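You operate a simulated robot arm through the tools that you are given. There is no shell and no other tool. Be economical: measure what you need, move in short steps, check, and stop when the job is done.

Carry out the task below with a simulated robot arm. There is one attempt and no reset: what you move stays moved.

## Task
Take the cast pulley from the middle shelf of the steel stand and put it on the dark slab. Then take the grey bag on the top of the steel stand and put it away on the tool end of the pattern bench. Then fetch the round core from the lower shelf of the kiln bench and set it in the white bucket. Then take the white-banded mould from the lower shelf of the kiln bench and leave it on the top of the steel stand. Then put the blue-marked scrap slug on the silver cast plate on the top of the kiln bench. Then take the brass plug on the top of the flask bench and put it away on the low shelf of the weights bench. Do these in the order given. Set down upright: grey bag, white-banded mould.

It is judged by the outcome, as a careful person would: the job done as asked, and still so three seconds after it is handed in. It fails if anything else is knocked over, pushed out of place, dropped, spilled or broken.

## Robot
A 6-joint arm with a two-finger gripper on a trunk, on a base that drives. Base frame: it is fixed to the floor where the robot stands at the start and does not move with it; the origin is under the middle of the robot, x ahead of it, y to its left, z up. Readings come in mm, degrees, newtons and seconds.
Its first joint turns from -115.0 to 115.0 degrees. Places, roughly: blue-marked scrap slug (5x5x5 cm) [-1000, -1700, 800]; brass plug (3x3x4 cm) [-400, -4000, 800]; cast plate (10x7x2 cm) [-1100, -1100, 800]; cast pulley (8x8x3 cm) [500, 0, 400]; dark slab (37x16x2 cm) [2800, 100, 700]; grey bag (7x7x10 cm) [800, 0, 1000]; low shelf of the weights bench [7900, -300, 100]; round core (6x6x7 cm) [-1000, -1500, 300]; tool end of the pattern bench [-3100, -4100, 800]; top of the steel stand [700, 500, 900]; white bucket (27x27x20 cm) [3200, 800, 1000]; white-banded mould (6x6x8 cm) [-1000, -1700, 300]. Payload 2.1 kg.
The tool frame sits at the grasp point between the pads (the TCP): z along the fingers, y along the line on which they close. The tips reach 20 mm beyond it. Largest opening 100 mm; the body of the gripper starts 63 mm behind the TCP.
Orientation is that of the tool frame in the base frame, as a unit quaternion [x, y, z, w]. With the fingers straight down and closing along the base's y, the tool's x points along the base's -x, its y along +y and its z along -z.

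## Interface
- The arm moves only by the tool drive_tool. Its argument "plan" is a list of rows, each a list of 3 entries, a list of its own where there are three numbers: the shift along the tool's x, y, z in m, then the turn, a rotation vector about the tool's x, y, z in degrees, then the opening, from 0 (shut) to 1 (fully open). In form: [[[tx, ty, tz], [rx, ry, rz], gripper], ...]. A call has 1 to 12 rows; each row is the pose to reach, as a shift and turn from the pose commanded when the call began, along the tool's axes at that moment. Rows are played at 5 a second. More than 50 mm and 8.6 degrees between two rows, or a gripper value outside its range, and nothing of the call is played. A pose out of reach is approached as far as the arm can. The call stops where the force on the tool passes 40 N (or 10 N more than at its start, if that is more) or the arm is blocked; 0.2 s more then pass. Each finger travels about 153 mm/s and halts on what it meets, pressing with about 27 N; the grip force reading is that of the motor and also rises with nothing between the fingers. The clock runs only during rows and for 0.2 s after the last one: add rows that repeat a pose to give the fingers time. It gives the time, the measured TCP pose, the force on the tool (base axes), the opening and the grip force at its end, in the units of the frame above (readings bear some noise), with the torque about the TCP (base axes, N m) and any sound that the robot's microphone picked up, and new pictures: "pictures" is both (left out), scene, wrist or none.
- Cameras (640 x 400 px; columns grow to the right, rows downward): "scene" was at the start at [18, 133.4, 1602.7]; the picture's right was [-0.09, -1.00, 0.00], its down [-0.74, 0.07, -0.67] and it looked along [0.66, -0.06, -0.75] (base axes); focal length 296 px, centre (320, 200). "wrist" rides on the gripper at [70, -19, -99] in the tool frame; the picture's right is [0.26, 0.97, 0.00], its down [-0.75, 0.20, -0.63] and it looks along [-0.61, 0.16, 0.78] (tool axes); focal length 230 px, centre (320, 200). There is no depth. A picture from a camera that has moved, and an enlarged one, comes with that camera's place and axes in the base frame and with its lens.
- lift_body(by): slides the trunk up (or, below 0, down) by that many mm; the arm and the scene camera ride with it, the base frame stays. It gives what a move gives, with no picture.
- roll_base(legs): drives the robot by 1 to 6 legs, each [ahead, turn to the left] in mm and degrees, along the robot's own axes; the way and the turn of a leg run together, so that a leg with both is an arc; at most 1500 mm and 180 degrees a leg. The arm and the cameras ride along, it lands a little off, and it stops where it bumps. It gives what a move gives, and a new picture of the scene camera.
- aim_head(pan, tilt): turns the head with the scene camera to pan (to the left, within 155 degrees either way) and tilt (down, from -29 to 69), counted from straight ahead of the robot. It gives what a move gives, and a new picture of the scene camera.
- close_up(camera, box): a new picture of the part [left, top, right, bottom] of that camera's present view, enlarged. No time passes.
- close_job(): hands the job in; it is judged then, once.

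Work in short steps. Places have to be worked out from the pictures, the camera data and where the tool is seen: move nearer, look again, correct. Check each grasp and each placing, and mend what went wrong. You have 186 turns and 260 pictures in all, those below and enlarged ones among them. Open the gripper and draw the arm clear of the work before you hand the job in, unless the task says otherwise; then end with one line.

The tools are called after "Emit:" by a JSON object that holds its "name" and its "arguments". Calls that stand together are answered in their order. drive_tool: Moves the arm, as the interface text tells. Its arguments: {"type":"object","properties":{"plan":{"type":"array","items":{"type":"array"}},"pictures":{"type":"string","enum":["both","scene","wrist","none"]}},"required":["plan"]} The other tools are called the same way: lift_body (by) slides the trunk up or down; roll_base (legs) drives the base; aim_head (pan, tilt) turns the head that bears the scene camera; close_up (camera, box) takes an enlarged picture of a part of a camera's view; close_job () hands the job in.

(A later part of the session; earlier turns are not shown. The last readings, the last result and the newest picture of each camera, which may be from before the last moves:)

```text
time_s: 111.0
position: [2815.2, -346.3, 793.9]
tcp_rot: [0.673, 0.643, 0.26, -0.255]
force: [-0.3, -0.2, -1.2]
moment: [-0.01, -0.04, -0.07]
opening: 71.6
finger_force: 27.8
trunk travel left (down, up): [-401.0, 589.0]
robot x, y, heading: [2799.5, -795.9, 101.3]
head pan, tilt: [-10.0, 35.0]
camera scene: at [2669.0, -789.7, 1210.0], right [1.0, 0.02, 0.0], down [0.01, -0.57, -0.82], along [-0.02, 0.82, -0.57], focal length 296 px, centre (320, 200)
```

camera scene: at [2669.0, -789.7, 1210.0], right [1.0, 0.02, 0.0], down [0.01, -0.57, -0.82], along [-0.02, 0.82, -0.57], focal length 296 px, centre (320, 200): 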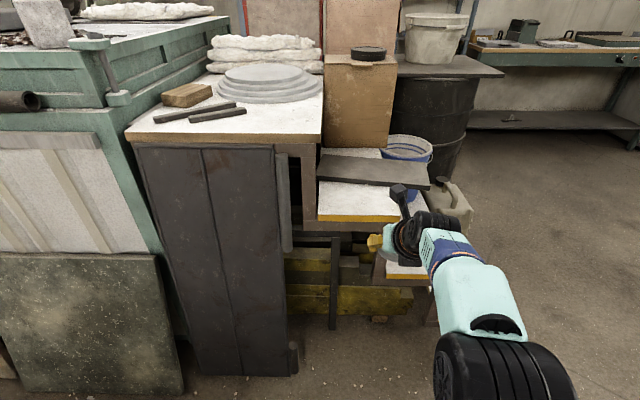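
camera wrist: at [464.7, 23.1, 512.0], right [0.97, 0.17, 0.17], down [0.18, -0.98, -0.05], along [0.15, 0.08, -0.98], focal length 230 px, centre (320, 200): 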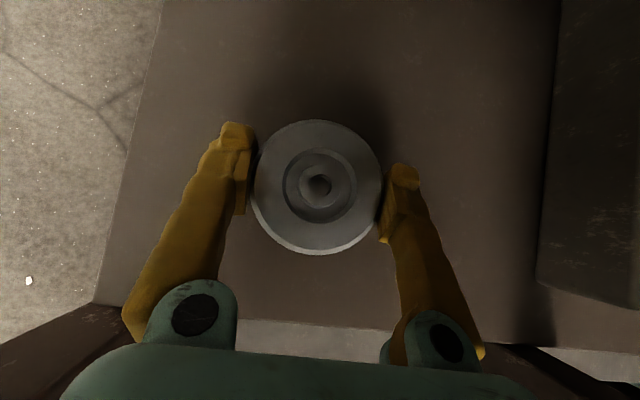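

Triangulated the slab: top z≈710, centre ≈(2823, 102), step front edge at y≈-131. Aim TCP for (2800, 105): turn right 5°, roll in 400, then check.

Emit:
{"name": "roll_base", "arguments": {"legs": [[0, -5.3], [400, 0]]}}

Emit:
{"name": "close_up", "arguments": {"camera": "wrist", "box": [0, 0, 640, 400]}}

```text
time_s: 114.0
position: [2814.7, 51.1, 793.8]
tcp_rot: [0.702, 0.611, 0.272, -0.244]
force: [0.1, -0.5, -1.4]
moment: [0.01, -0.01, -0.03]
opening: 71.2
finger_force: 27.6
trunk travel left (down, up): [-401.0, 589.0]
robot x, y, heading: [2754.3, -393.4, 96.2]
head pan, tilt: [-10.0, 35.0]
camera scene: at [2628.1, -377.3, 1210.0], right [1.0, -0.07, 0.0], down [-0.04, -0.57, -0.82], along [0.06, 0.82, -0.57], focal length 296 px, centre (320, 200)
```

scene: 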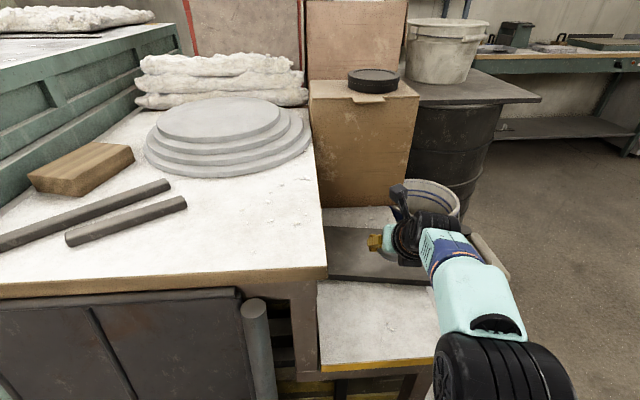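

```text
1.00 times, centred on (320, 200) of wrist (not enlarged: the box is as wide or as high as the picture)
camera zoom: at [2795.6, 36.9, 911.9], right [0.98, 0.06, 0.17], down [0.07, -1.0, -0.05], along [0.16, 0.06, -0.98], focal length 230 px, centre (320, 200)
```

zoom: 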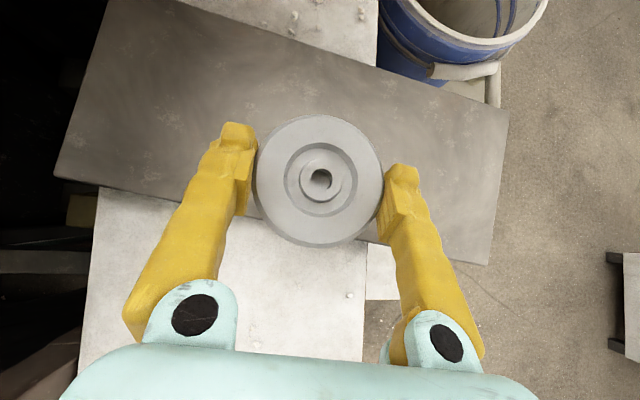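

Slab confirmed. Roll 55 mm to bring the pulley over the slab's middle, then lower the trunk 54.

Emit:
{"name": "roll_base", "arguments": {"legs": [[56, 0.6]]}}

Emit:
{"name": "lift_body", "arguments": {"by": -53}}

Emit:
{"name": "close_up", "arguments": {"camera": "wrist", "box": [0, 0, 640, 400]}}

```text
time_s: 114.7
position: [2812.6, 58.2, 792.2]
tcp_rot: [0.701, 0.613, 0.27, -0.243]
force: [-0.3, 0.8, -1.7]
moment: [0.02, 0.03, 0.02]
opening: 71.3
finger_force: 27.1
trunk travel left (down, up): [-401.0, 589.0]
robot x, y, heading: [2753.8, -385.3, 96.0]
head pan, tilt: [-10.0, 35.0]
stopped in leg 1: the robot was blocked; the commanded pose is now the measured one
camera scene: at [2627.3, -369.6, 1210.0], right [1.0, -0.07, 0.0], down [-0.04, -0.57, -0.82], along [0.06, 0.82, -0.57], focal length 296 px, centre (320, 200)
```

scene: 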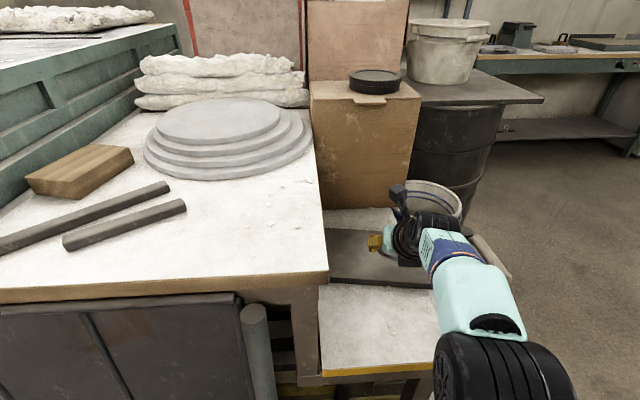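

```text
time_s: 115.7
position: [2812.9, 58.0, 743.0]
tcp_rot: [0.701, 0.612, 0.273, -0.245]
force: [1.0, 5.6, 12.7]
moment: [0.23, 0.31, -0.07]
opening: 71.3
finger_force: 27.1
trunk travel left (down, up): [-348.0, 642.0]
robot x, y, heading: [2755.9, -383.7, 96.0]
head pan, tilt: [-10.0, 35.0]
```

```text
1.00 times, centred on (320, 200) of wrist (not enlarged: the box is as wide or as high as the picture)
camera zoom: at [2794.0, 44.1, 860.9], right [0.98, 0.06, 0.17], down [0.07, -1.0, -0.06], along [0.16, 0.07, -0.98], focal length 230 px, centre (320, 200)
```

zoom: 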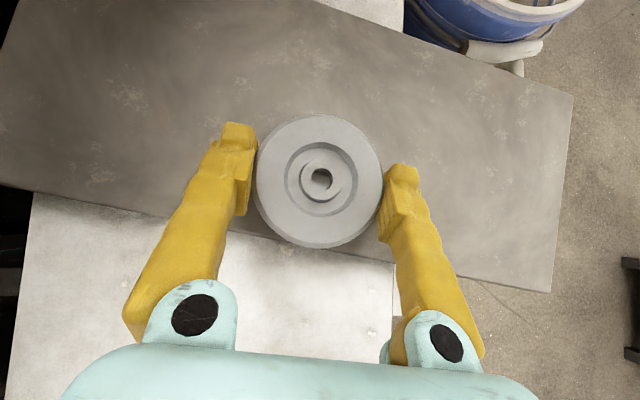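

The base is blocked at y≈-385 and the pulley touched down right at the slab's front edge. Raise 20 mm, then extend the arm forward 45 mm.

Emit:
{"name": "lift_body", "arguments": {"by": 20}}

Emit:
{"name": "drive_tool", "arguments": {"plan": [[[0.016, -0.005, 0.015], [0, 0, 0], 0.3], [[0.032, -0.01, 0.03], [0, 0, 0], 0.3], [[0.032, -0.01, 0.03], [0, 0, 0], 0.3]], "pictures": "wrist"}}

```text
time_s: 116.3
position: [2812.7, 58.3, 760.3]
tcp_rot: [0.701, 0.614, 0.269, -0.243]
force: [-0.1, -0.2, -1.6]
moment: [0.0, 0.01, 0.03]
opening: 71.3
finger_force: 26.5
trunk travel left (down, up): [-368.0, 622.0]
robot x, y, heading: [2755.4, -382.9, 95.9]
head pan, tilt: [-10.0, 35.0]
```

```text
time_s: 117.1
position: [2821.0, 100.2, 759.3]
tcp_rot: [0.7, 0.614, 0.27, -0.246]
force: [0.1, 0.0, -2.2]
moment: [-0.04, -0.02, 0.0]
opening: 71.0
finger_force: 26.9
out of reach, approached as far as the arm can: row 1, 2, 3
trunk travel left (down, up): [-368.0, 622.0]
robot x, y, heading: [2758.5, -385.2, 95.9]
head pan, tilt: [-10.0, 35.0]
camera wrist: at [2801.2, 87.3, 877.4], right [0.98, 0.07, 0.16], down [0.08, -1.0, -0.05], along [0.16, 0.06, -0.99], focal length 230 px, centre (320, 200)
```

wrist: 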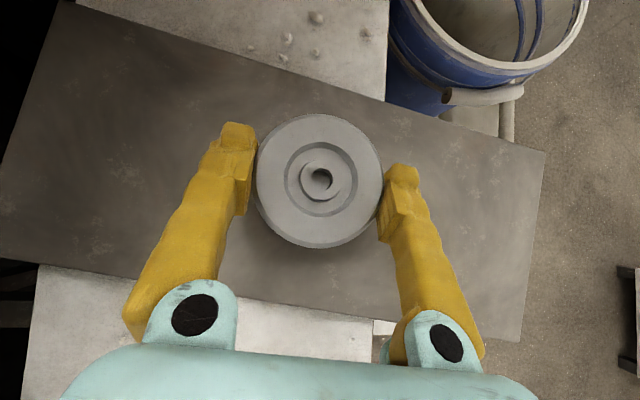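

Over the slab's centre now. Lower gently to contact.

Emit:
{"name": "lift_body", "arguments": {"by": -14}}

```text
time_s: 117.8
position: [2819.6, 99.5, 745.2]
tcp_rot: [0.7, 0.614, 0.269, -0.246]
force: [0.6, 0.8, -1.4]
moment: [-0.03, 0.02, 0.0]
opening: 71.3
finger_force: 26.4
trunk travel left (down, up): [-354.0, 636.0]
robot x, y, heading: [2755.8, -386.1, 96.1]
head pan, tilt: [-10.0, 35.0]
```

Emit:
{"name": "lift_body", "arguments": {"by": -3}}

```text
time_s: 118.3
position: [2820.0, 100.9, 743.7]
tcp_rot: [0.7, 0.613, 0.27, -0.247]
force: [-0.3, 1.1, 1.9]
moment: [0.17, -0.11, 0.02]
opening: 71.5
finger_force: 26.0
trunk travel left (down, up): [-351.0, 639.0]
robot x, y, heading: [2757.7, -381.1, 96.2]
head pan, tilt: [-10.0, 35.0]
```

Contact just starting; ease 1 mm more and open.

Emit:
{"name": "lift_body", "arguments": {"by": -1}}

Emit:
{"name": "drive_tool", "arguments": {"plan": [[[0, 0, 0], [0, 0, 0], 0.75], [[0, 0, 0], [0, 0, 0], 0.85], [[0, 0, 0], [0, 0, 0], 1], [[0, 0, 0], [0, 0, 0], 1]], "pictures": "none"}}

Emit:
{"name": "lift_body", "arguments": {"by": 60}}

Emit:
{"name": "close_up", "arguments": {"camera": "wrist", "box": [0, 0, 640, 400]}}

```text
time_s: 118.8
position: [2819.1, 101.5, 742.0]
tcp_rot: [0.698, 0.614, 0.272, -0.247]
force: [0.8, 4.9, 10.2]
moment: [0.19, -0.35, 0.12]
opening: 71.4
finger_force: 27.2
trunk travel left (down, up): [-350.0, 640.0]
robot x, y, heading: [2753.4, -385.1, 96.0]
head pan, tilt: [-10.0, 35.0]
```

```text
time_s: 119.8
position: [2820.0, 100.8, 741.5]
tcp_rot: [0.7, 0.614, 0.27, -0.246]
force: [0.3, -0.2, 0.1]
moment: [-0.01, -0.05, 0.01]
opening: 100.0
finger_force: 0.1
trunk travel left (down, up): [-350.0, 640.0]
robot x, y, heading: [2756.9, -384.1, 96.0]
head pan, tilt: [-10.0, 35.0]
```

```text
time_s: 120.8
position: [2819.7, 100.4, 801.5]
tcp_rot: [0.7, 0.614, 0.27, -0.246]
force: [-0.6, -0.2, 0.0]
moment: [0.02, -0.01, 0.02]
opening: 100.1
finger_force: 0.1
trunk travel left (down, up): [-410.0, 580.0]
robot x, y, heading: [2754.3, -381.5, 95.7]
head pan, tilt: [-10.0, 35.0]
```

```text
1.00 times, centred on (320, 200) of wrist (not enlarged: the box is as wide or as high as the picture)
camera zoom: at [2801.0, 87.0, 919.5], right [0.98, 0.07, 0.16], down [0.08, -1.0, -0.05], along [0.16, 0.06, -0.99], focal length 230 px, centre (320, 200)
```

zoom: 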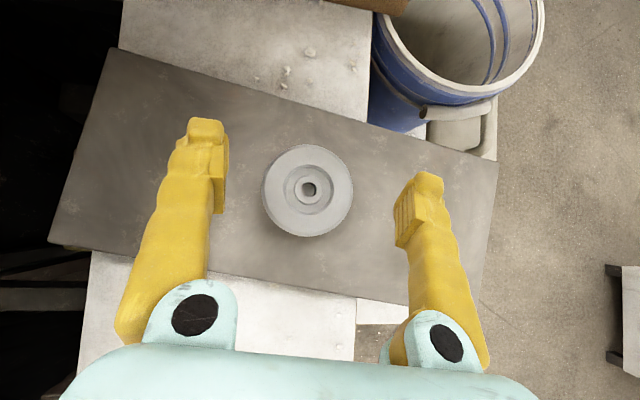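

Pulley is flat on the slab. Next, the bag: back off, raise, and drive to the stand's right end.

Emit:
{"name": "roll_base", "arguments": {"legs": [[-400, 0], [0, 84], [1000, 0], [980, 0], [0, -80]]}}

Emit:
{"name": "lift_body", "arguments": {"by": 320}}

Emit:
{"name": "aim_head", "arguments": {"pan": 0, "tilt": 35}}

```text
time_s: 139.8
position: [863.2, -268.1, 800.3]
tcp_rot: [0.685, 0.63, 0.264, -0.252]
force: [-1.2, -0.8, 0.4]
moment: [0.0, -0.04, -0.01]
opening: 99.9
finger_force: 0.1
trunk travel left (down, up): [-410.0, 580.0]
robot x, y, heading: [819.5, -754.9, 98.5]
head pan, tilt: [-10.0, 35.0]
camera scene: at [692.4, -747.2, 1219.1], right [1.0, -0.02, 0.0], down [-0.01, -0.57, -0.82], along [0.02, 0.82, -0.57], focal length 296 px, centre (320, 200)
```

scene: 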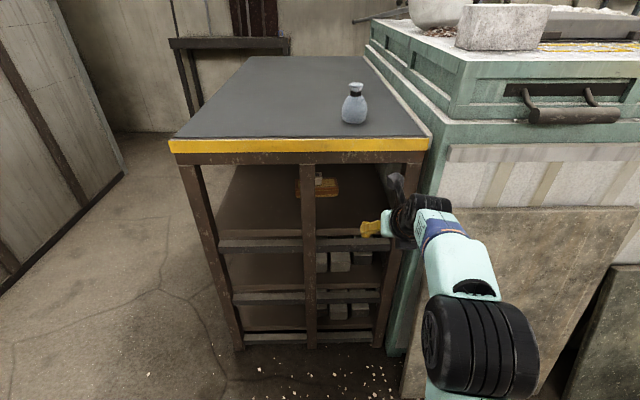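

```text
time_s: 142.9
position: [862.9, -267.5, 1122.5]
tcp_rot: [0.685, 0.631, 0.263, -0.252]
force: [-0.2, -0.5, 0.3]
moment: [-0.02, -0.01, -0.01]
opening: 100.1
finger_force: 0.1
trunk travel left (down, up): [-730.0, 260.0]
robot x, y, heading: [819.6, -756.5, 98.6]
head pan, tilt: [-10.0, 35.0]
```

```text
time_s: 143.6
position: [862.4, -267.9, 1121.2]
tcp_rot: [0.685, 0.63, 0.263, -0.252]
force: [0.5, -0.3, -0.1]
moment: [0.04, 0.0, 0.0]
opening: 100.1
finger_force: 0.0
trunk travel left (down, up): [-730.0, 260.0]
robot x, y, heading: [819.4, -753.5, 98.7]
head pan, tilt: [0.0, 35.0]
camera scene: at [677.1, -748.2, 1539.1], right [0.99, 0.15, 0.0], down [0.09, -0.57, -0.82], along [-0.12, 0.81, -0.57], focal length 296 px, centre (320, 200)
```

scene: 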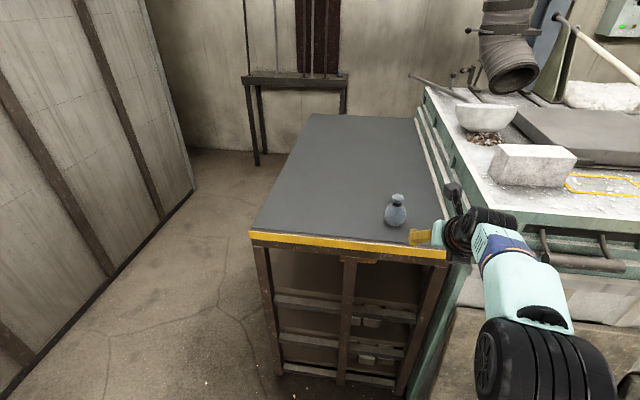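

Stand top works out at z≈942 and the bag at about (806, 4). Turn 1° left and roll 265 mm at the present height, then check with the wrist camera.

Emit:
{"name": "roll_base", "arguments": {"legs": [[0, 1], [262, 0]]}}

Emit:
{"name": "close_up", "arguments": {"camera": "wrist", "box": [0, 0, 640, 400]}}

```text
time_s: 145.9
position: [810.3, -7.1, 1121.9]
tcp_rot: [0.68, 0.636, 0.261, -0.254]
force: [0.8, 0.1, 0.2]
moment: [-0.01, 0.03, 0.0]
opening: 100.0
finger_force: 0.0
trunk travel left (down, up): [-730.0, 260.0]
robot x, y, heading: [774.7, -490.8, 99.6]
head pan, tilt: [0.0, 35.0]
camera scene: at [632.4, -489.8, 1539.1], right [0.99, 0.17, 0.0], down [0.1, -0.56, -0.82], along [-0.14, 0.81, -0.57], focal length 296 px, centre (320, 200)
```

scene: 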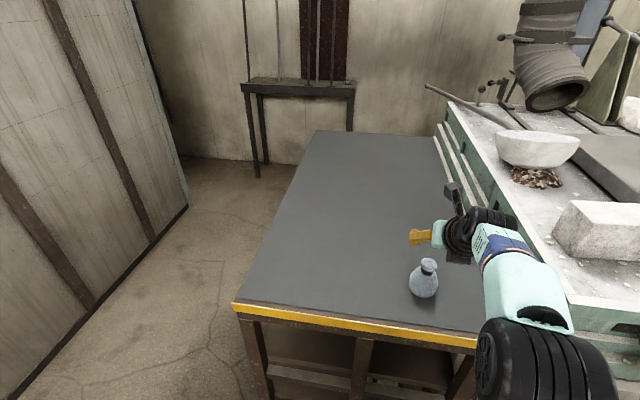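

```text
1.00 times, centred on (320, 200) of wrist (not enlarged: the box is as wide or as high as the picture)
camera zoom: at [792.4, -21.5, 1239.7], right [0.98, 0.13, 0.16], down [0.14, -0.99, -0.05], along [0.15, 0.07, -0.99], focal length 230 px, centre (320, 200)
```

zoom: 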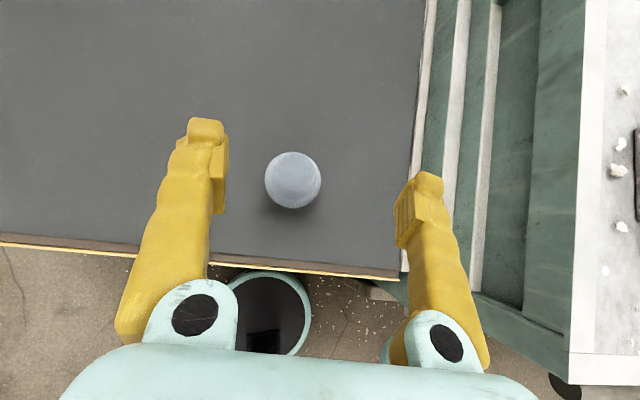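

Bag centre ≈(800, 15). Small nudge of the base, then lower 100 mm and re-check.

Emit:
{"name": "roll_base", "arguments": {"legs": [[17, 0.9]]}}

Emit:
{"name": "lift_body", "arguments": {"by": -75}}

Emit:
{"name": "close_up", "arguments": {"camera": "wrist", "box": [0, 0, 640, 400]}}

```text
time_s: 146.7
position: [800.3, 8.5, 1122.4]
tcp_rot: [0.675, 0.641, 0.26, -0.257]
force: [0.1, -0.3, -0.1]
moment: [0.02, -0.01, -0.01]
opening: 99.9
finger_force: 0.1
trunk travel left (down, up): [-730.0, 260.0]
robot x, y, heading: [773.5, -478.3, 100.7]
head pan, tilt: [0.0, 35.0]
camera scene: at [630.0, -477.4, 1539.2], right [0.98, 0.18, 0.0], down [0.1, -0.56, -0.82], along [-0.15, 0.81, -0.57], focal length 296 px, centre (320, 200)
```

scene: 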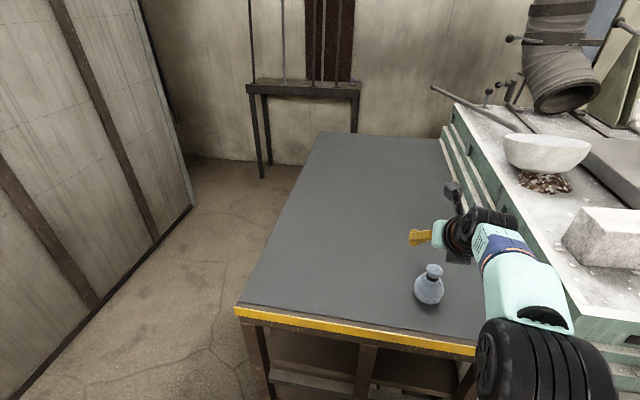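

```text
time_s: 147.8
position: [800.0, 10.2, 1045.5]
tcp_rot: [0.675, 0.641, 0.26, -0.256]
force: [-0.2, -0.1, -0.4]
moment: [-0.01, 0.0, -0.01]
opening: 100.2
finger_force: 0.0
trunk travel left (down, up): [-655.0, 335.0]
robot x, y, heading: [770.6, -477.4, 100.5]
head pan, tilt: [0.0, 35.0]
```

```text
1.00 times, centred on (320, 200) of wrist (not enlarged: the box is as wide or as high as the picture)
camera zoom: at [781.9, -4.1, 1164.6], right [0.98, 0.14, 0.16], down [0.15, -0.99, -0.05], along [0.15, 0.07, -0.99], focal length 230 px, centre (320, 200)
```

zoom: 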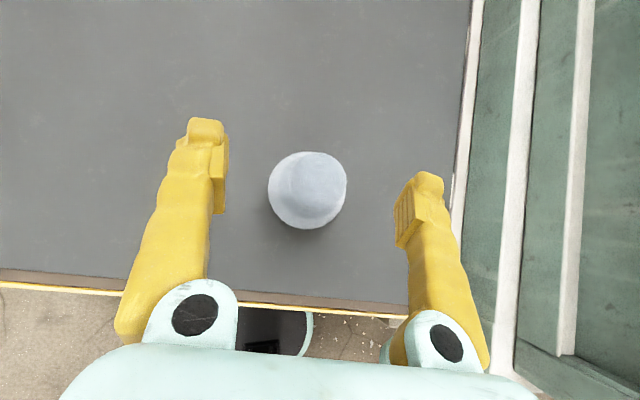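

Well centred. Lower 60 mm to z≈985.

Emit:
{"name": "lift_body", "arguments": {"by": -60}}

Emit:
{"name": "drive_tool", "arguments": {"plan": [[[0, 0, 0], [0, 0, 0], 0.85], [[0, 0, 0], [0, 0, 0], 0.7], [[0, 0, 0], [0, 0, 0], 0.55], [[0, 0, 0], [0, 0, 0], 0.5], [[0, 0, 0], [0, 0, 0], 0.5]], "pictures": "wrist"}}

```text
time_s: 148.8
position: [799.1, 10.5, 986.0]
tcp_rot: [0.675, 0.641, 0.26, -0.257]
force: [0.1, 1.2, 0.6]
moment: [-0.01, 0.04, 0.01]
opening: 100.2
finger_force: 0.1
trunk travel left (down, up): [-595.0, 395.0]
robot x, y, heading: [769.7, -474.2, 100.5]
head pan, tilt: [0.0, 35.0]
```

```text
time_s: 150.0
position: [799.9, 10.7, 985.8]
tcp_rot: [0.676, 0.641, 0.259, -0.256]
force: [1.0, -0.2, 1.6]
moment: [-0.05, 0.0, 0.02]
opening: 64.2
finger_force: 26.6
trunk travel left (down, up): [-595.0, 395.0]
robot x, y, heading: [771.1, -480.6, 100.4]
head pan, tilt: [0.0, 35.0]
camera wrist: at [782.0, -4.2, 1104.6], right [0.98, 0.14, 0.16], down [0.15, -0.99, -0.05], along [0.15, 0.07, -0.99], focal length 230 px, centre (320, 200)
```

wrist: 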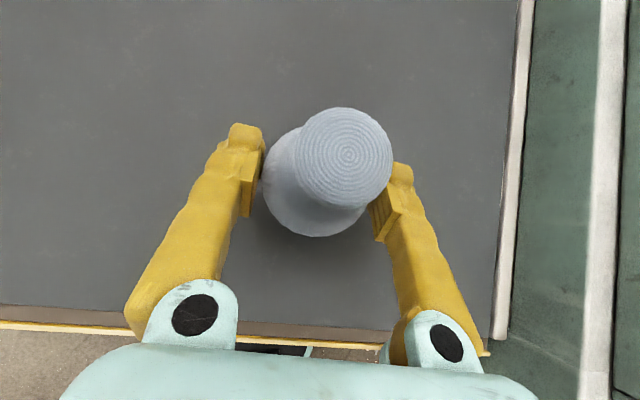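

Gripped at 64 mm. Set a firmer target and lift 20 mm.

Emit:
{"name": "drive_tool", "arguments": {"plan": [[[0, 0, 0], [0, 0, 0], 0.35], [[0.0027, 0, -0.003], [0, 0, 0], 0.35], [[0.0067, 0, -0.0074], [0, 0, 0], 0.35], [[0.0134, 0, -0.015], [0, 0, 0], 0.35], [[0.0134, 0, -0.015], [0, 0, 0], 0.35]], "pictures": "wrist"}}

```text
time_s: 151.2
position: [801.2, 10.3, 1006.1]
tcp_rot: [0.674, 0.643, 0.258, -0.257]
force: [-0.5, 0.2, -1.4]
moment: [0.0, -0.02, -0.04]
opening: 64.2
finger_force: 26.6
trunk travel left (down, up): [-595.0, 395.0]
robot x, y, heading: [768.3, -474.9, 100.8]
head pan, tilt: [0.0, 35.0]
camera wrist: at [783.1, -4.4, 1124.3], right [0.98, 0.15, 0.16], down [0.16, -0.99, -0.05], along [0.15, 0.08, -0.99], focal length 230 px, centre (320, 200)
```

wrist: 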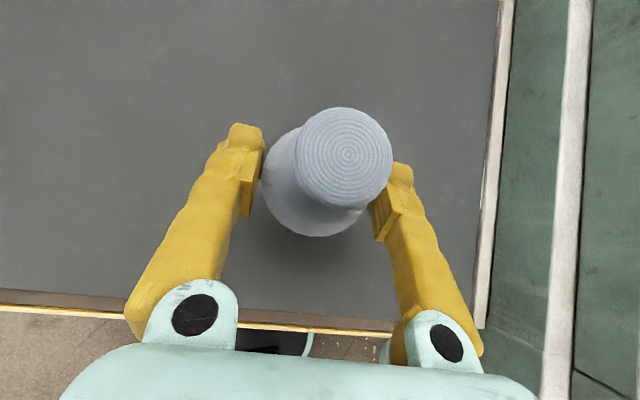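

Held. Raise, back away, then turn toward the pattern bench and survey.

Emit:
{"name": "lift_body", "arguments": {"by": 80}}

Emit:
{"name": "roll_base", "arguments": {"legs": [[-550, 0], [0, 110]]}}

Emit:
{"name": "aim_head", "arguments": {"pan": 0, "tilt": 18}}

Emit:
{"name": "aim_head", "arguments": {"pan": 50, "tilt": 18}}

```text
time_s: 152.3
position: [800.4, 11.4, 1086.4]
tcp_rot: [0.674, 0.642, 0.259, -0.257]
force: [-0.7, 0.0, -0.5]
moment: [0.02, 0.01, 0.01]
opening: 64.6
finger_force: 27.2
trunk travel left (down, up): [-675.0, 315.0]
robot x, y, heading: [772.7, -478.1, 100.4]
head pan, tilt: [0.0, 35.0]
```

```text
time_s: 160.0
position: [399.0, -1137.0, 1086.0]
tcp_rot: [-0.123, 0.923, -0.056, -0.36]
force: [-1.6, 0.9, -0.7]
moment: [-0.03, -0.02, -0.03]
opening: 63.9
finger_force: 27.7
trunk travel left (down, up): [-675.0, 315.0]
robot x, y, heading: [872.2, -1010.2, -151.3]
head pan, tilt: [0.0, 35.0]
camera scene: at [913.7, -1148.1, 1484.0], right [-0.48, 0.88, 0.0], down [0.5, 0.27, -0.82], along [-0.72, -0.39, -0.57], focal length 296 px, centre (320, 200)
```

scene: 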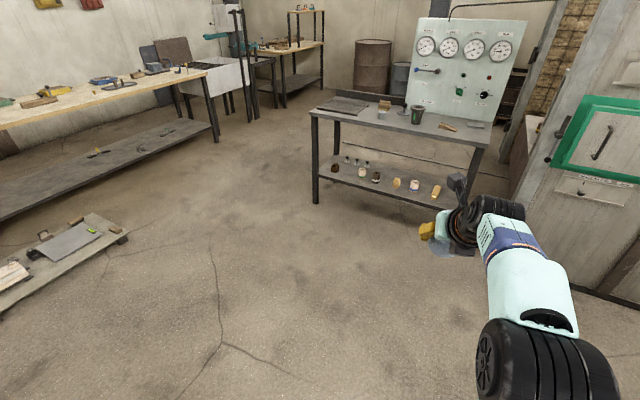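

```text
time_s: 160.8
position: [400.3, -1137.7, 1085.6]
tcp_rot: [-0.124, 0.923, -0.056, -0.36]
force: [0.7, 0.2, -1.5]
moment: [0.0, 0.01, -0.02]
opening: 63.7
finger_force: 27.1
trunk travel left (down, up): [-675.0, 315.0]
robot x, y, heading: [873.6, -1011.0, -151.6]
head pan, tilt: [0.0, 18.0]
camera scene: at [908.9, -1150.7, 1511.1], right [-0.48, 0.88, 0.0], down [0.27, 0.15, -0.95], along [-0.83, -0.46, -0.31], focal length 296 px, centre (320, 200)
```

scene: 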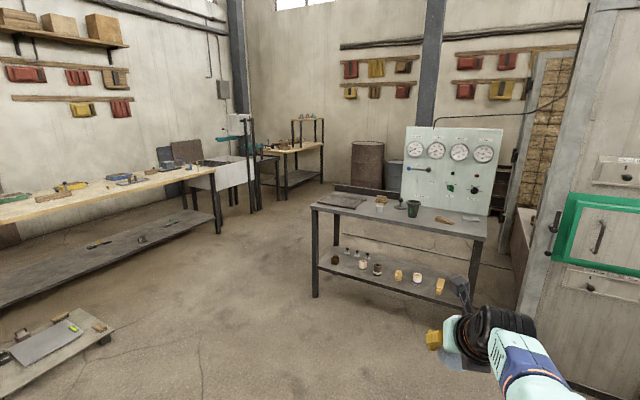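

```text
time_s: 162.0
position: [398.3, -1137.0, 1085.1]
tcp_rot: [-0.123, 0.923, -0.055, -0.361]
force: [0.0, 0.3, -0.6]
moment: [-0.01, -0.03, 0.01]
opening: 63.9
finger_force: 27.3
trunk travel left (down, up): [-675.0, 315.0]
robot x, y, heading: [875.6, -1012.9, -151.5]
head pan, tilt: [50.0, 18.0]
camera scene: at [972.4, -1197.4, 1511.2], right [-0.98, 0.2, 0.0], down [0.06, 0.3, -0.95], along [-0.19, -0.93, -0.31], focal length 296 px, centre (320, 200)
```

scene: 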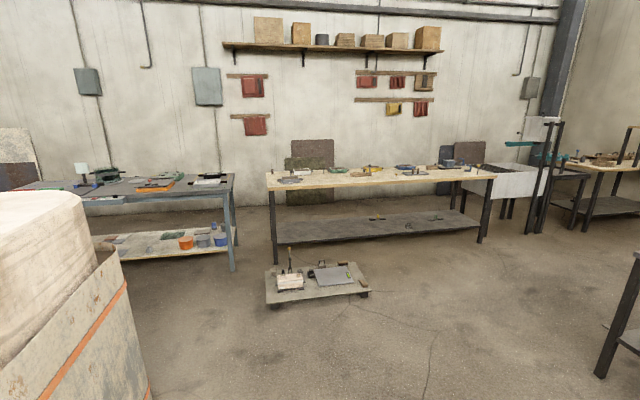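

I can see the kiln bench (gauge panel, front edge x≈-830, y -1070…-2180), the flask bench (y≈-4000) and the pattern bench farther left. Drive via (-400, -3000), then face west.

Emit:
{"name": "roll_base", "arguments": {"legs": [[0, 28.8], [1200, 0], [1150, 0], [0, -57.3], [1300, 0]]}}

Emit:
{"name": "aim_head", "arguments": {"pan": 25, "tilt": 22}}

```text
time_s: 183.6
position: [-2161.3, -2916.8, 1085.9]
tcp_rot: [0.097, 0.926, 0.031, -0.363]
force: [0.0, 0.0, -1.8]
moment: [0.05, 0.0, -0.01]
opening: 62.1
finger_force: 26.7
trunk travel left (down, up): [-675.0, 315.0]
robot x, y, heading: [-1683.8, -3022.3, -178.9]
head pan, tilt: [50.0, 18.0]
camera scene: at [-1678.0, -3232.9, 1511.2], right [-0.78, 0.62, 0.0], down [0.19, 0.24, -0.95], along [-0.59, -0.74, -0.31], focal length 296 px, centre (320, 200)
```

scene: 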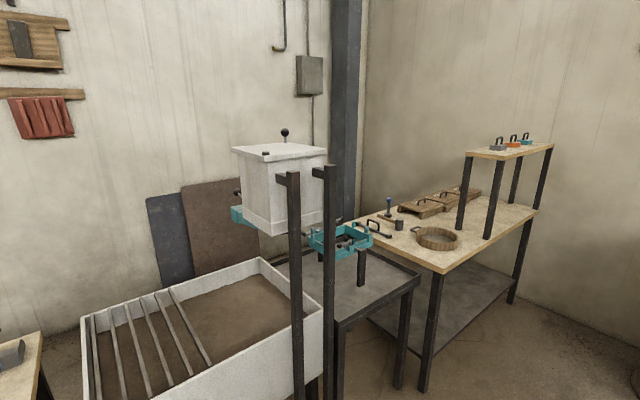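

```text
time_s: 184.5
position: [-2159.6, -2915.9, 1085.9]
tcp_rot: [0.097, 0.926, 0.03, -0.364]
force: [0.4, 0.7, -0.7]
moment: [-0.03, 0.03, 0.0]
opening: 62.1
finger_force: 27.2
trunk travel left (down, up): [-675.0, 315.0]
robot x, y, heading: [-1686.5, -3024.1, -178.6]
head pan, tilt: [25.0, 22.0]
camera scene: at [-1702.7, -3201.3, 1504.7], right [-0.45, 0.9, 0.0], down [0.34, 0.17, -0.93], along [-0.83, -0.41, -0.37], focal length 296 px, centre (320, 200)
```

scene: 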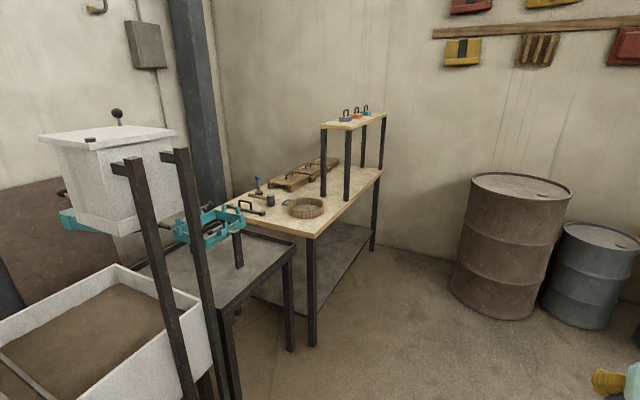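

Pattern bench: front edge y≈-3800 from x≈-2850 to -4130; tools lie on the near end. Zoom in to find a free spot.

Emit:
{"name": "close_up", "arguments": {"camera": "scene", "box": [200, 130, 400, 255]}}

```text
3.20 times, centred on (300, 192) of scene
camera zoom: at [-1702.7, -3201.3, 1504.7], right [-0.45, 0.9, 0.0], down [0.34, 0.17, -0.93], along [-0.83, -0.41, -0.37], focal length 947 px, centre (384, 224)
```

zoom: 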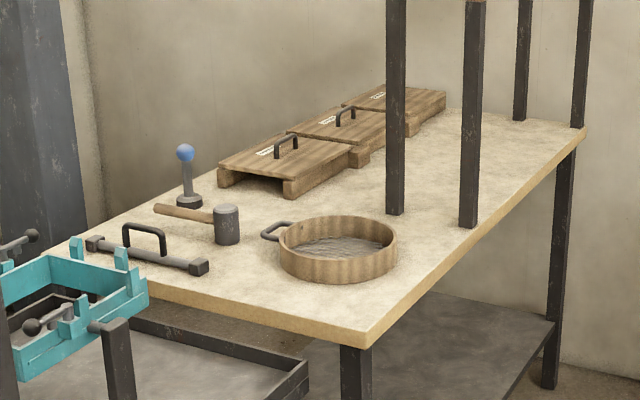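

Free spot chosen at about (-2940, -3910), between the bench's near corner and the wooden ring. Drive to (-2821, -3100) and face the bench (heading -90).

Emit:
{"name": "roll_base", "arguments": {"legs": [[0, 2.5], [1137, 0], [0, 86]]}}

Emit:
{"name": "aim_head", "arguments": {"pan": 0, "tilt": 40}}

```text
time_s: 194.3
position: [-2930.6, -3568.3, 1085.6]
tcp_rot: [-0.571, 0.735, -0.23, -0.283]
force: [-0.1, 0.5, -1.3]
moment: [0.0, 0.02, -0.01]
opening: 61.8
finger_force: 26.9
trunk travel left (down, up): [-675.0, 315.0]
robot x, y, heading: [-2804.6, -3093.2, -90.9]
head pan, tilt: [25.0, 22.0]
camera scene: at [-2627.2, -3121.7, 1504.7], right [-0.91, -0.41, 0.0], down [-0.15, 0.34, -0.93], along [0.38, -0.85, -0.37], focal length 296 px, centre (320, 200)
```

scene: 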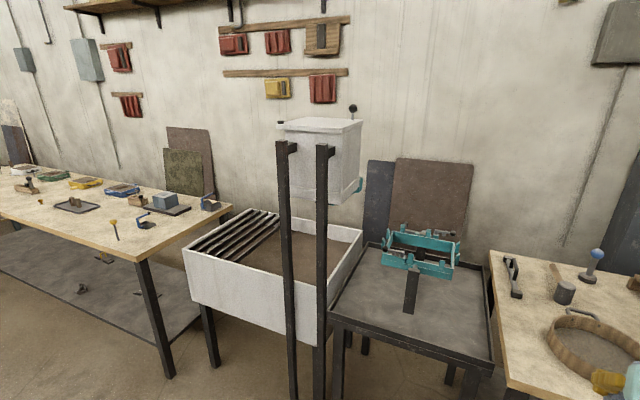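

```text
time_s: 195.2
position: [-2931.0, -3568.5, 1086.0]
tcp_rot: [-0.572, 0.734, -0.231, -0.283]
force: [-0.8, 0.2, -0.8]
moment: [-0.01, 0.01, -0.03]
opening: 61.5
finger_force: 26.8
trunk travel left (down, up): [-675.0, 315.0]
robot x, y, heading: [-2807.0, -3097.8, -91.0]
head pan, tilt: [0.0, 40.0]
camera scene: at [-2666.3, -3121.9, 1476.5], right [-1.0, 0.01, 0.0], down [0.01, 0.64, -0.77], along [-0.01, -0.77, -0.64], focal length 296 px, centre (320, 200)
```

scene: 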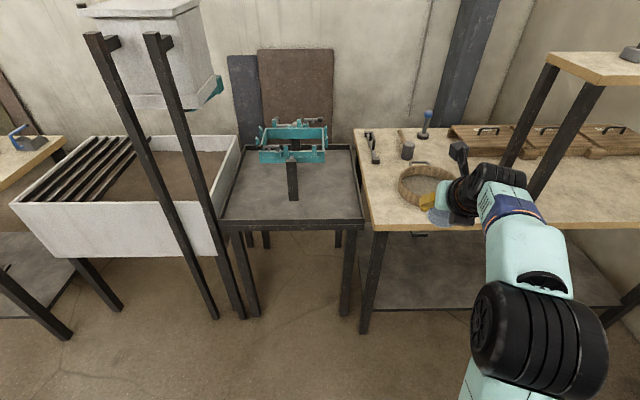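

Corner triangulates consistently (bench top z≈800). Roll 327 mm ahead to put the bag over the free spot, then check.

Emit:
{"name": "roll_base", "arguments": {"legs": [[325, 0.5]]}}

Emit:
{"name": "close_up", "arguments": {"camera": "wrist", "box": [0, 0, 640, 400]}}

```text
time_s: 197.4
position: [-2931.8, -3895.0, 1086.2]
tcp_rot: [-0.574, 0.733, -0.231, -0.283]
force: [0.7, -0.6, -1.4]
moment: [0.02, 0.0, -0.01]
opening: 61.3
finger_force: 27.0
trunk travel left (down, up): [-675.0, 315.0]
robot x, y, heading: [-2808.7, -3417.0, -90.6]
head pan, tilt: [0.0, 40.0]
camera scene: at [-2670.9, -3448.4, 1476.5], right [-1.0, 0.01, 0.0], down [0.01, 0.64, -0.77], along [-0.01, -0.77, -0.64], focal length 296 px, centre (320, 200)
```

scene: 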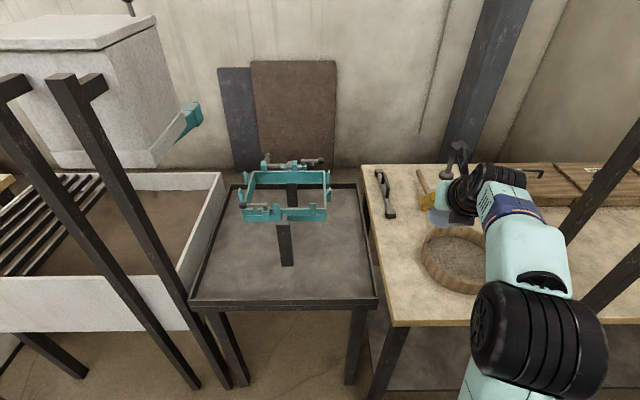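

```text
1.00 times, centred on (320, 200) of wrist (not enlarged: the box is as wide or as high as the picture)
camera zoom: at [-2912.2, -3883.4, 1204.2], right [-0.99, 0.05, 0.16], down [0.04, 1.0, -0.05], along [-0.16, -0.04, -0.99], focal length 230 px, centre (320, 200)
```

zoom: 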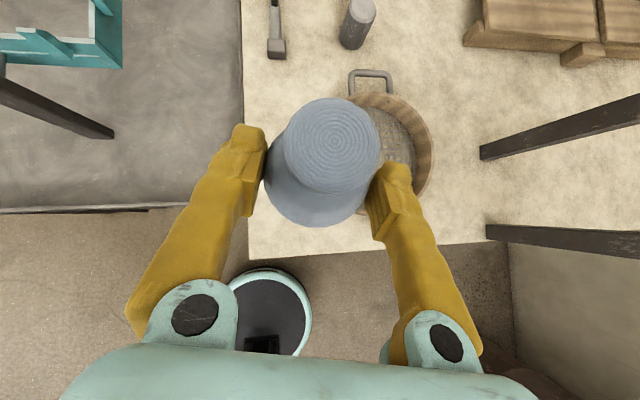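

Position is good: clear of the ring by ~35+ mm. Lower 228 mm, then feel for contact.

Emit:
{"name": "lift_body", "arguments": {"by": -228}}

Emit:
{"name": "close_up", "arguments": {"camera": "scene", "box": [340, 140, 560, 278]}}

```text
time_s: 199.8
position: [-2932.8, -3895.2, 858.1]
tcp_rot: [-0.574, 0.733, -0.231, -0.282]
force: [-0.5, -0.1, -2.0]
moment: [0.02, 0.01, 0.01]
opening: 61.3
finger_force: 27.3
trunk travel left (down, up): [-447.0, 543.0]
robot x, y, heading: [-2807.7, -3420.4, -90.9]
head pan, tilt: [0.0, 40.0]
```

```text
2.90 times, centred on (450, 209) of scene
camera zoom: at [-2671.0, -3448.3, 1248.5], right [-1.0, 0.01, 0.0], down [0.01, 0.64, -0.77], along [-0.01, -0.77, -0.64], focal length 858 px, centre (-57, 174)
```

zoom: 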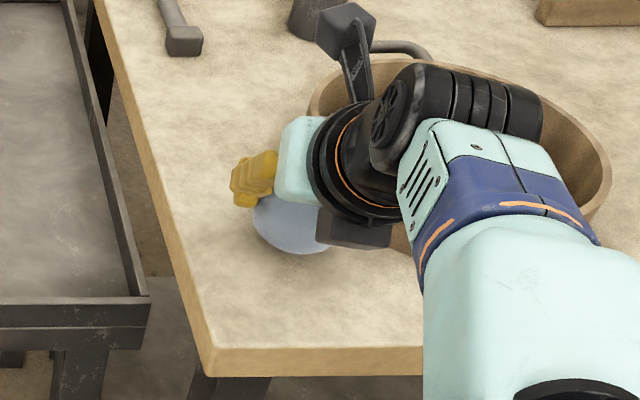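

Bag is just above the bench. Continue in small steps.

Emit:
{"name": "lift_body", "arguments": {"by": -8}}

```text
time_s: 200.3
position: [-2932.7, -3895.0, 851.1]
tcp_rot: [-0.572, 0.733, -0.232, -0.285]
force: [-0.5, -3.1, 8.8]
moment: [-0.24, -0.2, -0.02]
opening: 61.2
finger_force: 27.0
trunk travel left (down, up): [-439.0, 551.0]
robot x, y, heading: [-2807.7, -3420.0, -90.4]
head pan, tilt: [0.0, 40.0]
```

Contact (≈10 N). Open gently.

Emit:
{"name": "drive_tool", "arguments": {"plan": [[[0, 0, 0], [0, 0, 0], 0.6], [[0, 0, 0], [0, 0, 0], 0.66], [[0, 0, 0], [0, 0, 0], 0.75], [[0, 0, 0], [0, 0, 0], 0.9], [[0, 0, 0], [0, 0, 0], 1], [[0, 0, 0], [0, 0, 0], 1]], "pictures": "wrist"}}

```text
time_s: 201.7
position: [-2934.2, -3894.4, 849.3]
tcp_rot: [-0.573, 0.734, -0.231, -0.283]
force: [-0.2, -0.4, -0.1]
moment: [0.01, 0.01, 0.03]
opening: 100.0
finger_force: 0.0
trunk travel left (down, up): [-439.0, 551.0]
robot x, y, heading: [-2810.9, -3423.0, -90.7]
head pan, tilt: [0.0, 40.0]
camera wrist: at [-2912.2, -3883.1, 968.2], right [-0.99, 0.05, 0.16], down [0.04, 1.0, -0.05], along [-0.16, -0.04, -0.99], focal length 230 px, centre (320, 200)
```

wrist: 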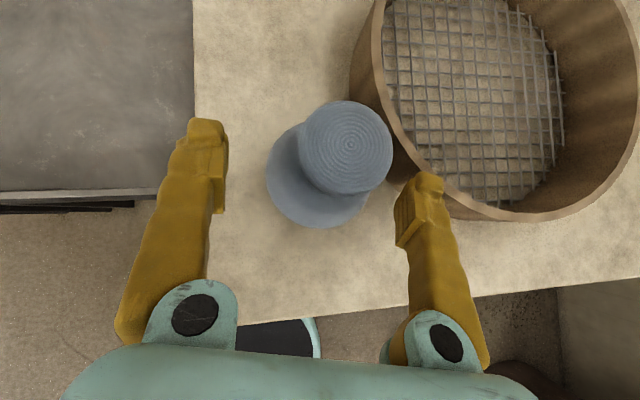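

Bag stands upright, fingers clear. Raise, view, back off.

Emit:
{"name": "lift_body", "arguments": {"by": 130}}

Emit:
{"name": "roll_base", "arguments": {"legs": [[-320, 0]]}}

Emit:
{"name": "close_up", "arguments": {"camera": "scene", "box": [340, 140, 560, 278]}}

```text
time_s: 203.3
position: [-2933.0, -3896.4, 980.4]
tcp_rot: [-0.573, 0.733, -0.231, -0.283]
force: [-0.2, -0.1, 0.9]
moment: [0.04, -0.03, -0.04]
opening: 100.0
finger_force: 0.1
trunk travel left (down, up): [-569.0, 421.0]
robot x, y, heading: [-2811.3, -3421.4, -90.5]
head pan, tilt: [0.0, 40.0]
```

```text
time_s: 205.4
position: [-2930.0, -3573.7, 980.9]
tcp_rot: [-0.571, 0.735, -0.229, -0.284]
force: [0.1, 0.1, -0.1]
moment: [0.0, 0.01, 0.01]
opening: 100.1
finger_force: 0.0
trunk travel left (down, up): [-569.0, 421.0]
robot x, y, heading: [-2805.8, -3103.6, -91.0]
head pan, tilt: [0.0, 40.0]
camera scene: at [-2666.3, -3128.8, 1370.5], right [-1.0, 0.02, 0.0], down [0.01, 0.64, -0.77], along [-0.01, -0.77, -0.64], focal length 296 px, centre (320, 200)
```

scene: 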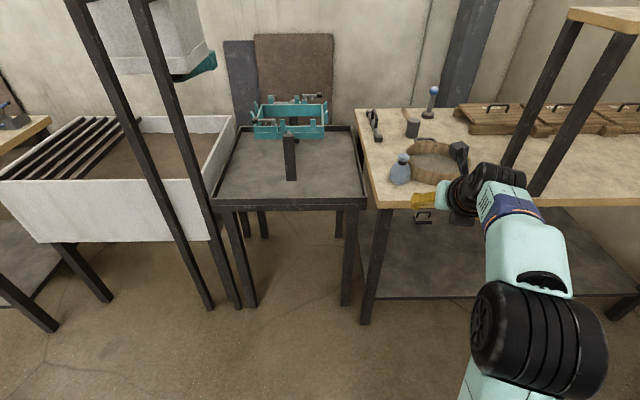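

```text
2.90 times, centred on (450, 209) of scene
camera zoom: at [-2666.3, -3128.8, 1370.5], right [-1.0, 0.02, 0.0], down [0.01, 0.64, -0.77], along [-0.01, -0.77, -0.64], focal length 858 px, centre (-57, 174)
```

zoom: 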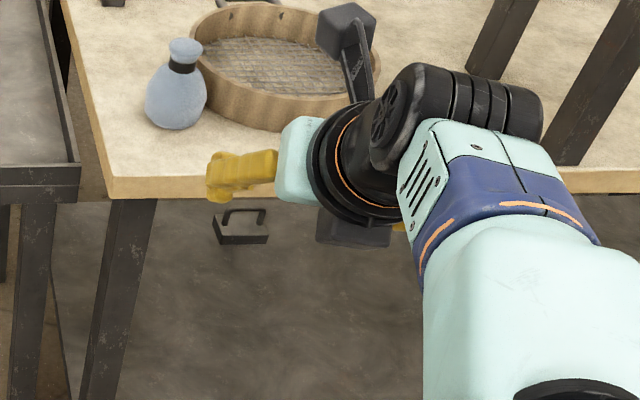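

Bag done. Next the round core: drive around to the front of the kiln bench.

Emit:
{"name": "roll_base", "arguments": {"legs": [[0, 91], [1330, 0], [1330, 0], [0, 90], [1400, 0], [0, 90]]}}

Emit:
{"name": "aim_head", "arguments": {"pan": 0, "tilt": 45}}

```text
time_s: 236.2
position: [-642.9, -1567.3, 979.7]
tcp_rot: [0.125, 0.923, 0.042, -0.362]
force: [-0.3, -1.0, 0.0]
moment: [0.01, 0.03, 0.0]
opening: 100.0
finger_force: 0.0
trunk travel left (down, up): [-569.0, 421.0]
robot x, y, heading: [-173.4, -1698.6, 177.8]
head pan, tilt: [0.0, 40.0]
camera scene: at [-203.2, -1839.2, 1370.5], right [0.04, 1.0, 0.0], down [0.64, -0.02, -0.77], along [-0.77, 0.03, -0.64], focal length 296 px, centre (320, 200)
```

scene: 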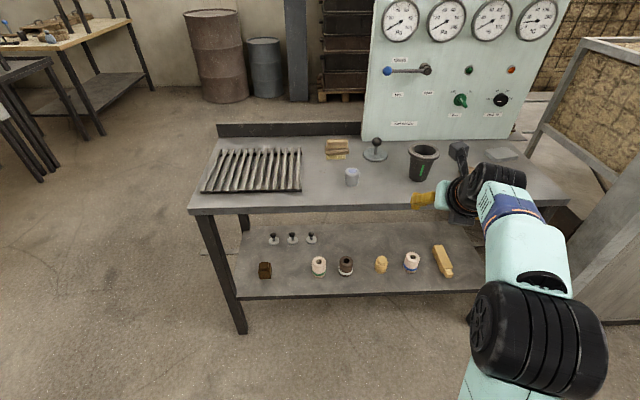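

```text
time_s: 236.8
position: [-642.7, -1567.5, 979.8]
tcp_rot: [0.126, 0.923, 0.041, -0.362]
force: [-0.7, -0.6, 0.0]
moment: [0.02, -0.01, -0.02]
opening: 100.0
finger_force: 0.0
trunk travel left (down, up): [-569.0, 421.0]
robot x, y, heading: [-173.3, -1699.0, 177.7]
head pan, tilt: [0.0, 45.0]
camera scene: at [-199.4, -1839.2, 1363.3], right [0.04, 1.0, 0.0], down [0.71, -0.03, -0.71], along [-0.71, 0.03, -0.71], focal length 296 px, centre (320, 200)
```

scene: 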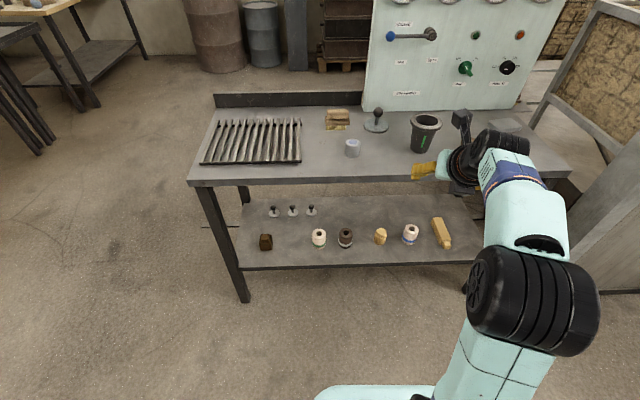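

Several similar items are on the lower shelf; zoom on them.

Emit:
{"name": "close_up", "arguments": {"camera": "scene", "box": [240, 195, 470, 275]}}

Emit:
{"name": "close_up", "arguments": {"camera": "scene", "box": [300, 95, 460, 195]}}

```text
2.78 times, centred on (355, 235) of scene
camera zoom: at [-199.4, -1839.2, 1363.3], right [0.04, 1.0, 0.0], down [0.71, -0.03, -0.71], along [-0.71, 0.03, -0.71], focal length 823 px, centre (223, 103)
```

zoom: 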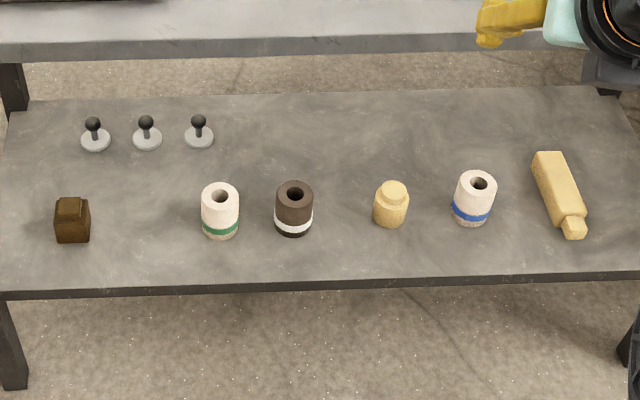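

```text
4.00 times, centred on (380, 145) of scene
camera zoom: at [-199.4, -1839.2, 1363.3], right [0.04, 1.0, 0.0], down [0.71, -0.03, -0.71], along [-0.71, 0.03, -0.71], focal length 1184 px, centre (80, 420)
```

zoom: 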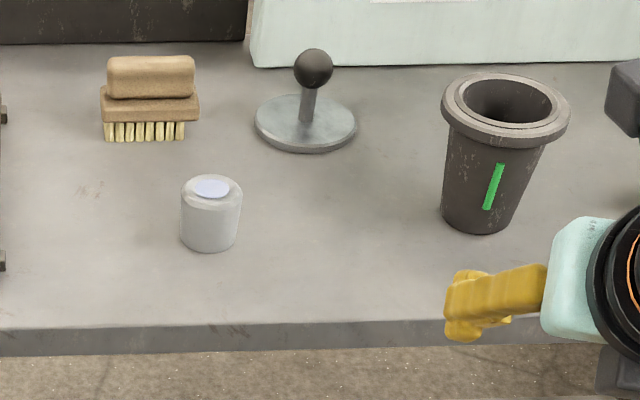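

The round core (yellow, capped) is near (-1013, -1528), the white-banded (dark) mould near (-1004, -1691), the shelf front edge at x≈-898. Lower the trunk fully, then test a steeper, lower arm pose in the open.

Emit:
{"name": "lift_body", "arguments": {"by": -400}}

Emit:
{"name": "lift_body", "arguments": {"by": -165}}

Emit:
{"name": "drive_tool", "arguments": {"plan": [[[-0.03, 0, 0.033], [0, -4, 0], 1], [[-0.05, 0, 0.05], [0, -9, 0], 1], [[-0.07, 0, 0.07], [0, -13, 0], 1], [[-0.08, 0, 0.085], [0, -17, 0], 1], [[-0.08, 0, 0.085], [0, -17, 0], 1]], "pictures": "both"}}

```text
time_s: 240.7
position: [-643.6, -1565.8, 580.5]
tcp_rot: [0.125, 0.923, 0.041, -0.362]
force: [-0.9, 0.8, -0.1]
moment: [-0.01, -0.03, -0.02]
opening: 99.9
finger_force: 0.0
trunk travel left (down, up): [-169.0, 821.0]
robot x, y, heading: [-171.2, -1700.1, 178.0]
head pan, tilt: [0.0, 45.0]
```

```text
time_s: 242.5
position: [-641.3, -1565.1, 414.6]
tcp_rot: [0.126, 0.922, 0.043, -0.363]
force: [0.2, -0.4, -0.4]
moment: [0.01, 0.02, 0.0]
opening: 100.3
finger_force: 0.1
trunk travel left (down, up): [-4.0, 986.0]
robot x, y, heading: [-175.9, -1700.1, 177.9]
head pan, tilt: [0.0, 45.0]
```

```text
time_s: 243.7
position: [-638.5, -1565.3, 296.2]
tcp_rot: [0.128, 0.966, 0.02, -0.223]
force: [0.2, 0.2, -0.3]
moment: [0.01, -0.03, 0.0]
opening: 100.2
finger_force: 0.1
out of reach, approached as far as the arm can: row 4, 5
trunk travel left (down, up): [-4.0, 986.0]
robot x, y, heading: [-173.0, -1701.1, 177.8]
head pan, tilt: [0.0, 45.0]
camera scene: at [-199.4, -1839.2, 798.2], right [0.04, 1.0, 0.0], down [0.71, -0.03, -0.71], along [-0.71, 0.03, -0.71], focal length 296 px, centre (320, 200)
camera wrist: at [-662.0, -1575.6, 415.7], right [0.02, 1.0, 0.09], down [0.97, -0.04, 0.24], along [0.24, 0.09, -0.97], focal length 230 px, centre (320, 200)
```

scene: 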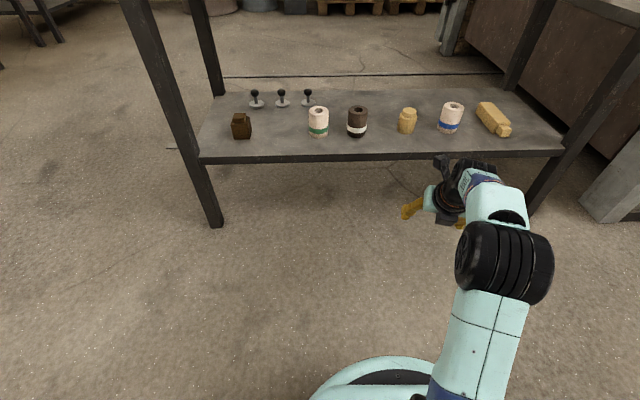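
wrist: 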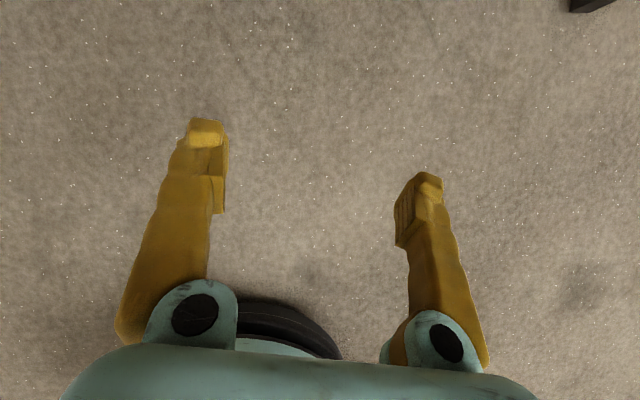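

Shelf z≈301, front x≈-875; core ≈(-980, -1541), standing 150 mm from its neighbours. Raise 45 mm and roll in 270 mm.

Emit:
{"name": "lift_body", "arguments": {"by": 45}}

Emit:
{"name": "roll_base", "arguments": {"legs": [[0, -0.7], [270, 0]]}}

Emit:
{"name": "close_up", "arguments": {"camera": "wrist", "box": [0, 0, 640, 400]}}

```text
time_s: 244.6
position: [-639.2, -1565.8, 343.0]
tcp_rot: [0.128, 0.966, 0.019, -0.223]
force: [0.7, -0.2, -0.3]
moment: [0.02, -0.01, 0.0]
opening: 100.1
finger_force: 0.1
trunk travel left (down, up): [-49.0, 941.0]
robot x, y, heading: [-170.6, -1696.6, 177.6]
head pan, tilt: [0.0, 45.0]
```

```text
time_s: 246.8
position: [-901.2, -1546.3, 343.7]
tcp_rot: [0.135, 0.965, 0.021, -0.223]
force: [0.5, 0.2, 0.1]
moment: [-0.02, -0.02, -0.01]
opening: 99.8
finger_force: 0.0
trunk travel left (down, up): [-49.0, 941.0]
robot x, y, heading: [-433.8, -1689.7, 177.1]
head pan, tilt: [0.0, 45.0]
camera scene: at [-465.2, -1825.3, 843.2], right [0.05, 1.0, 0.0], down [0.71, -0.04, -0.71], along [-0.71, 0.04, -0.71], focal length 296 px, centre (320, 200)
```

scene: 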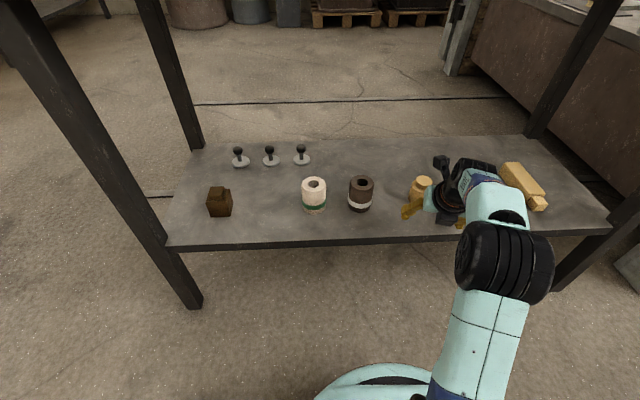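

```text
1.00 times, centred on (320, 200) of wrist (not enlarged: the box is as wide or as high as the picture)
camera zoom: at [-924.0, -1555.5, 461.0], right [0.04, 0.99, 0.09], down [0.97, -0.06, 0.23], along [0.24, 0.08, -0.97], focal length 230 px, centre (320, 200)
```

zoom: 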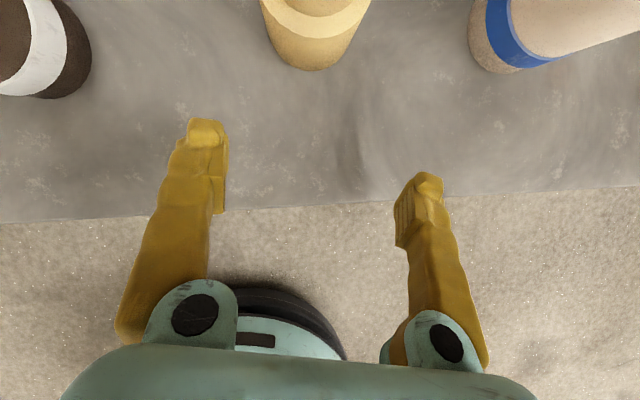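

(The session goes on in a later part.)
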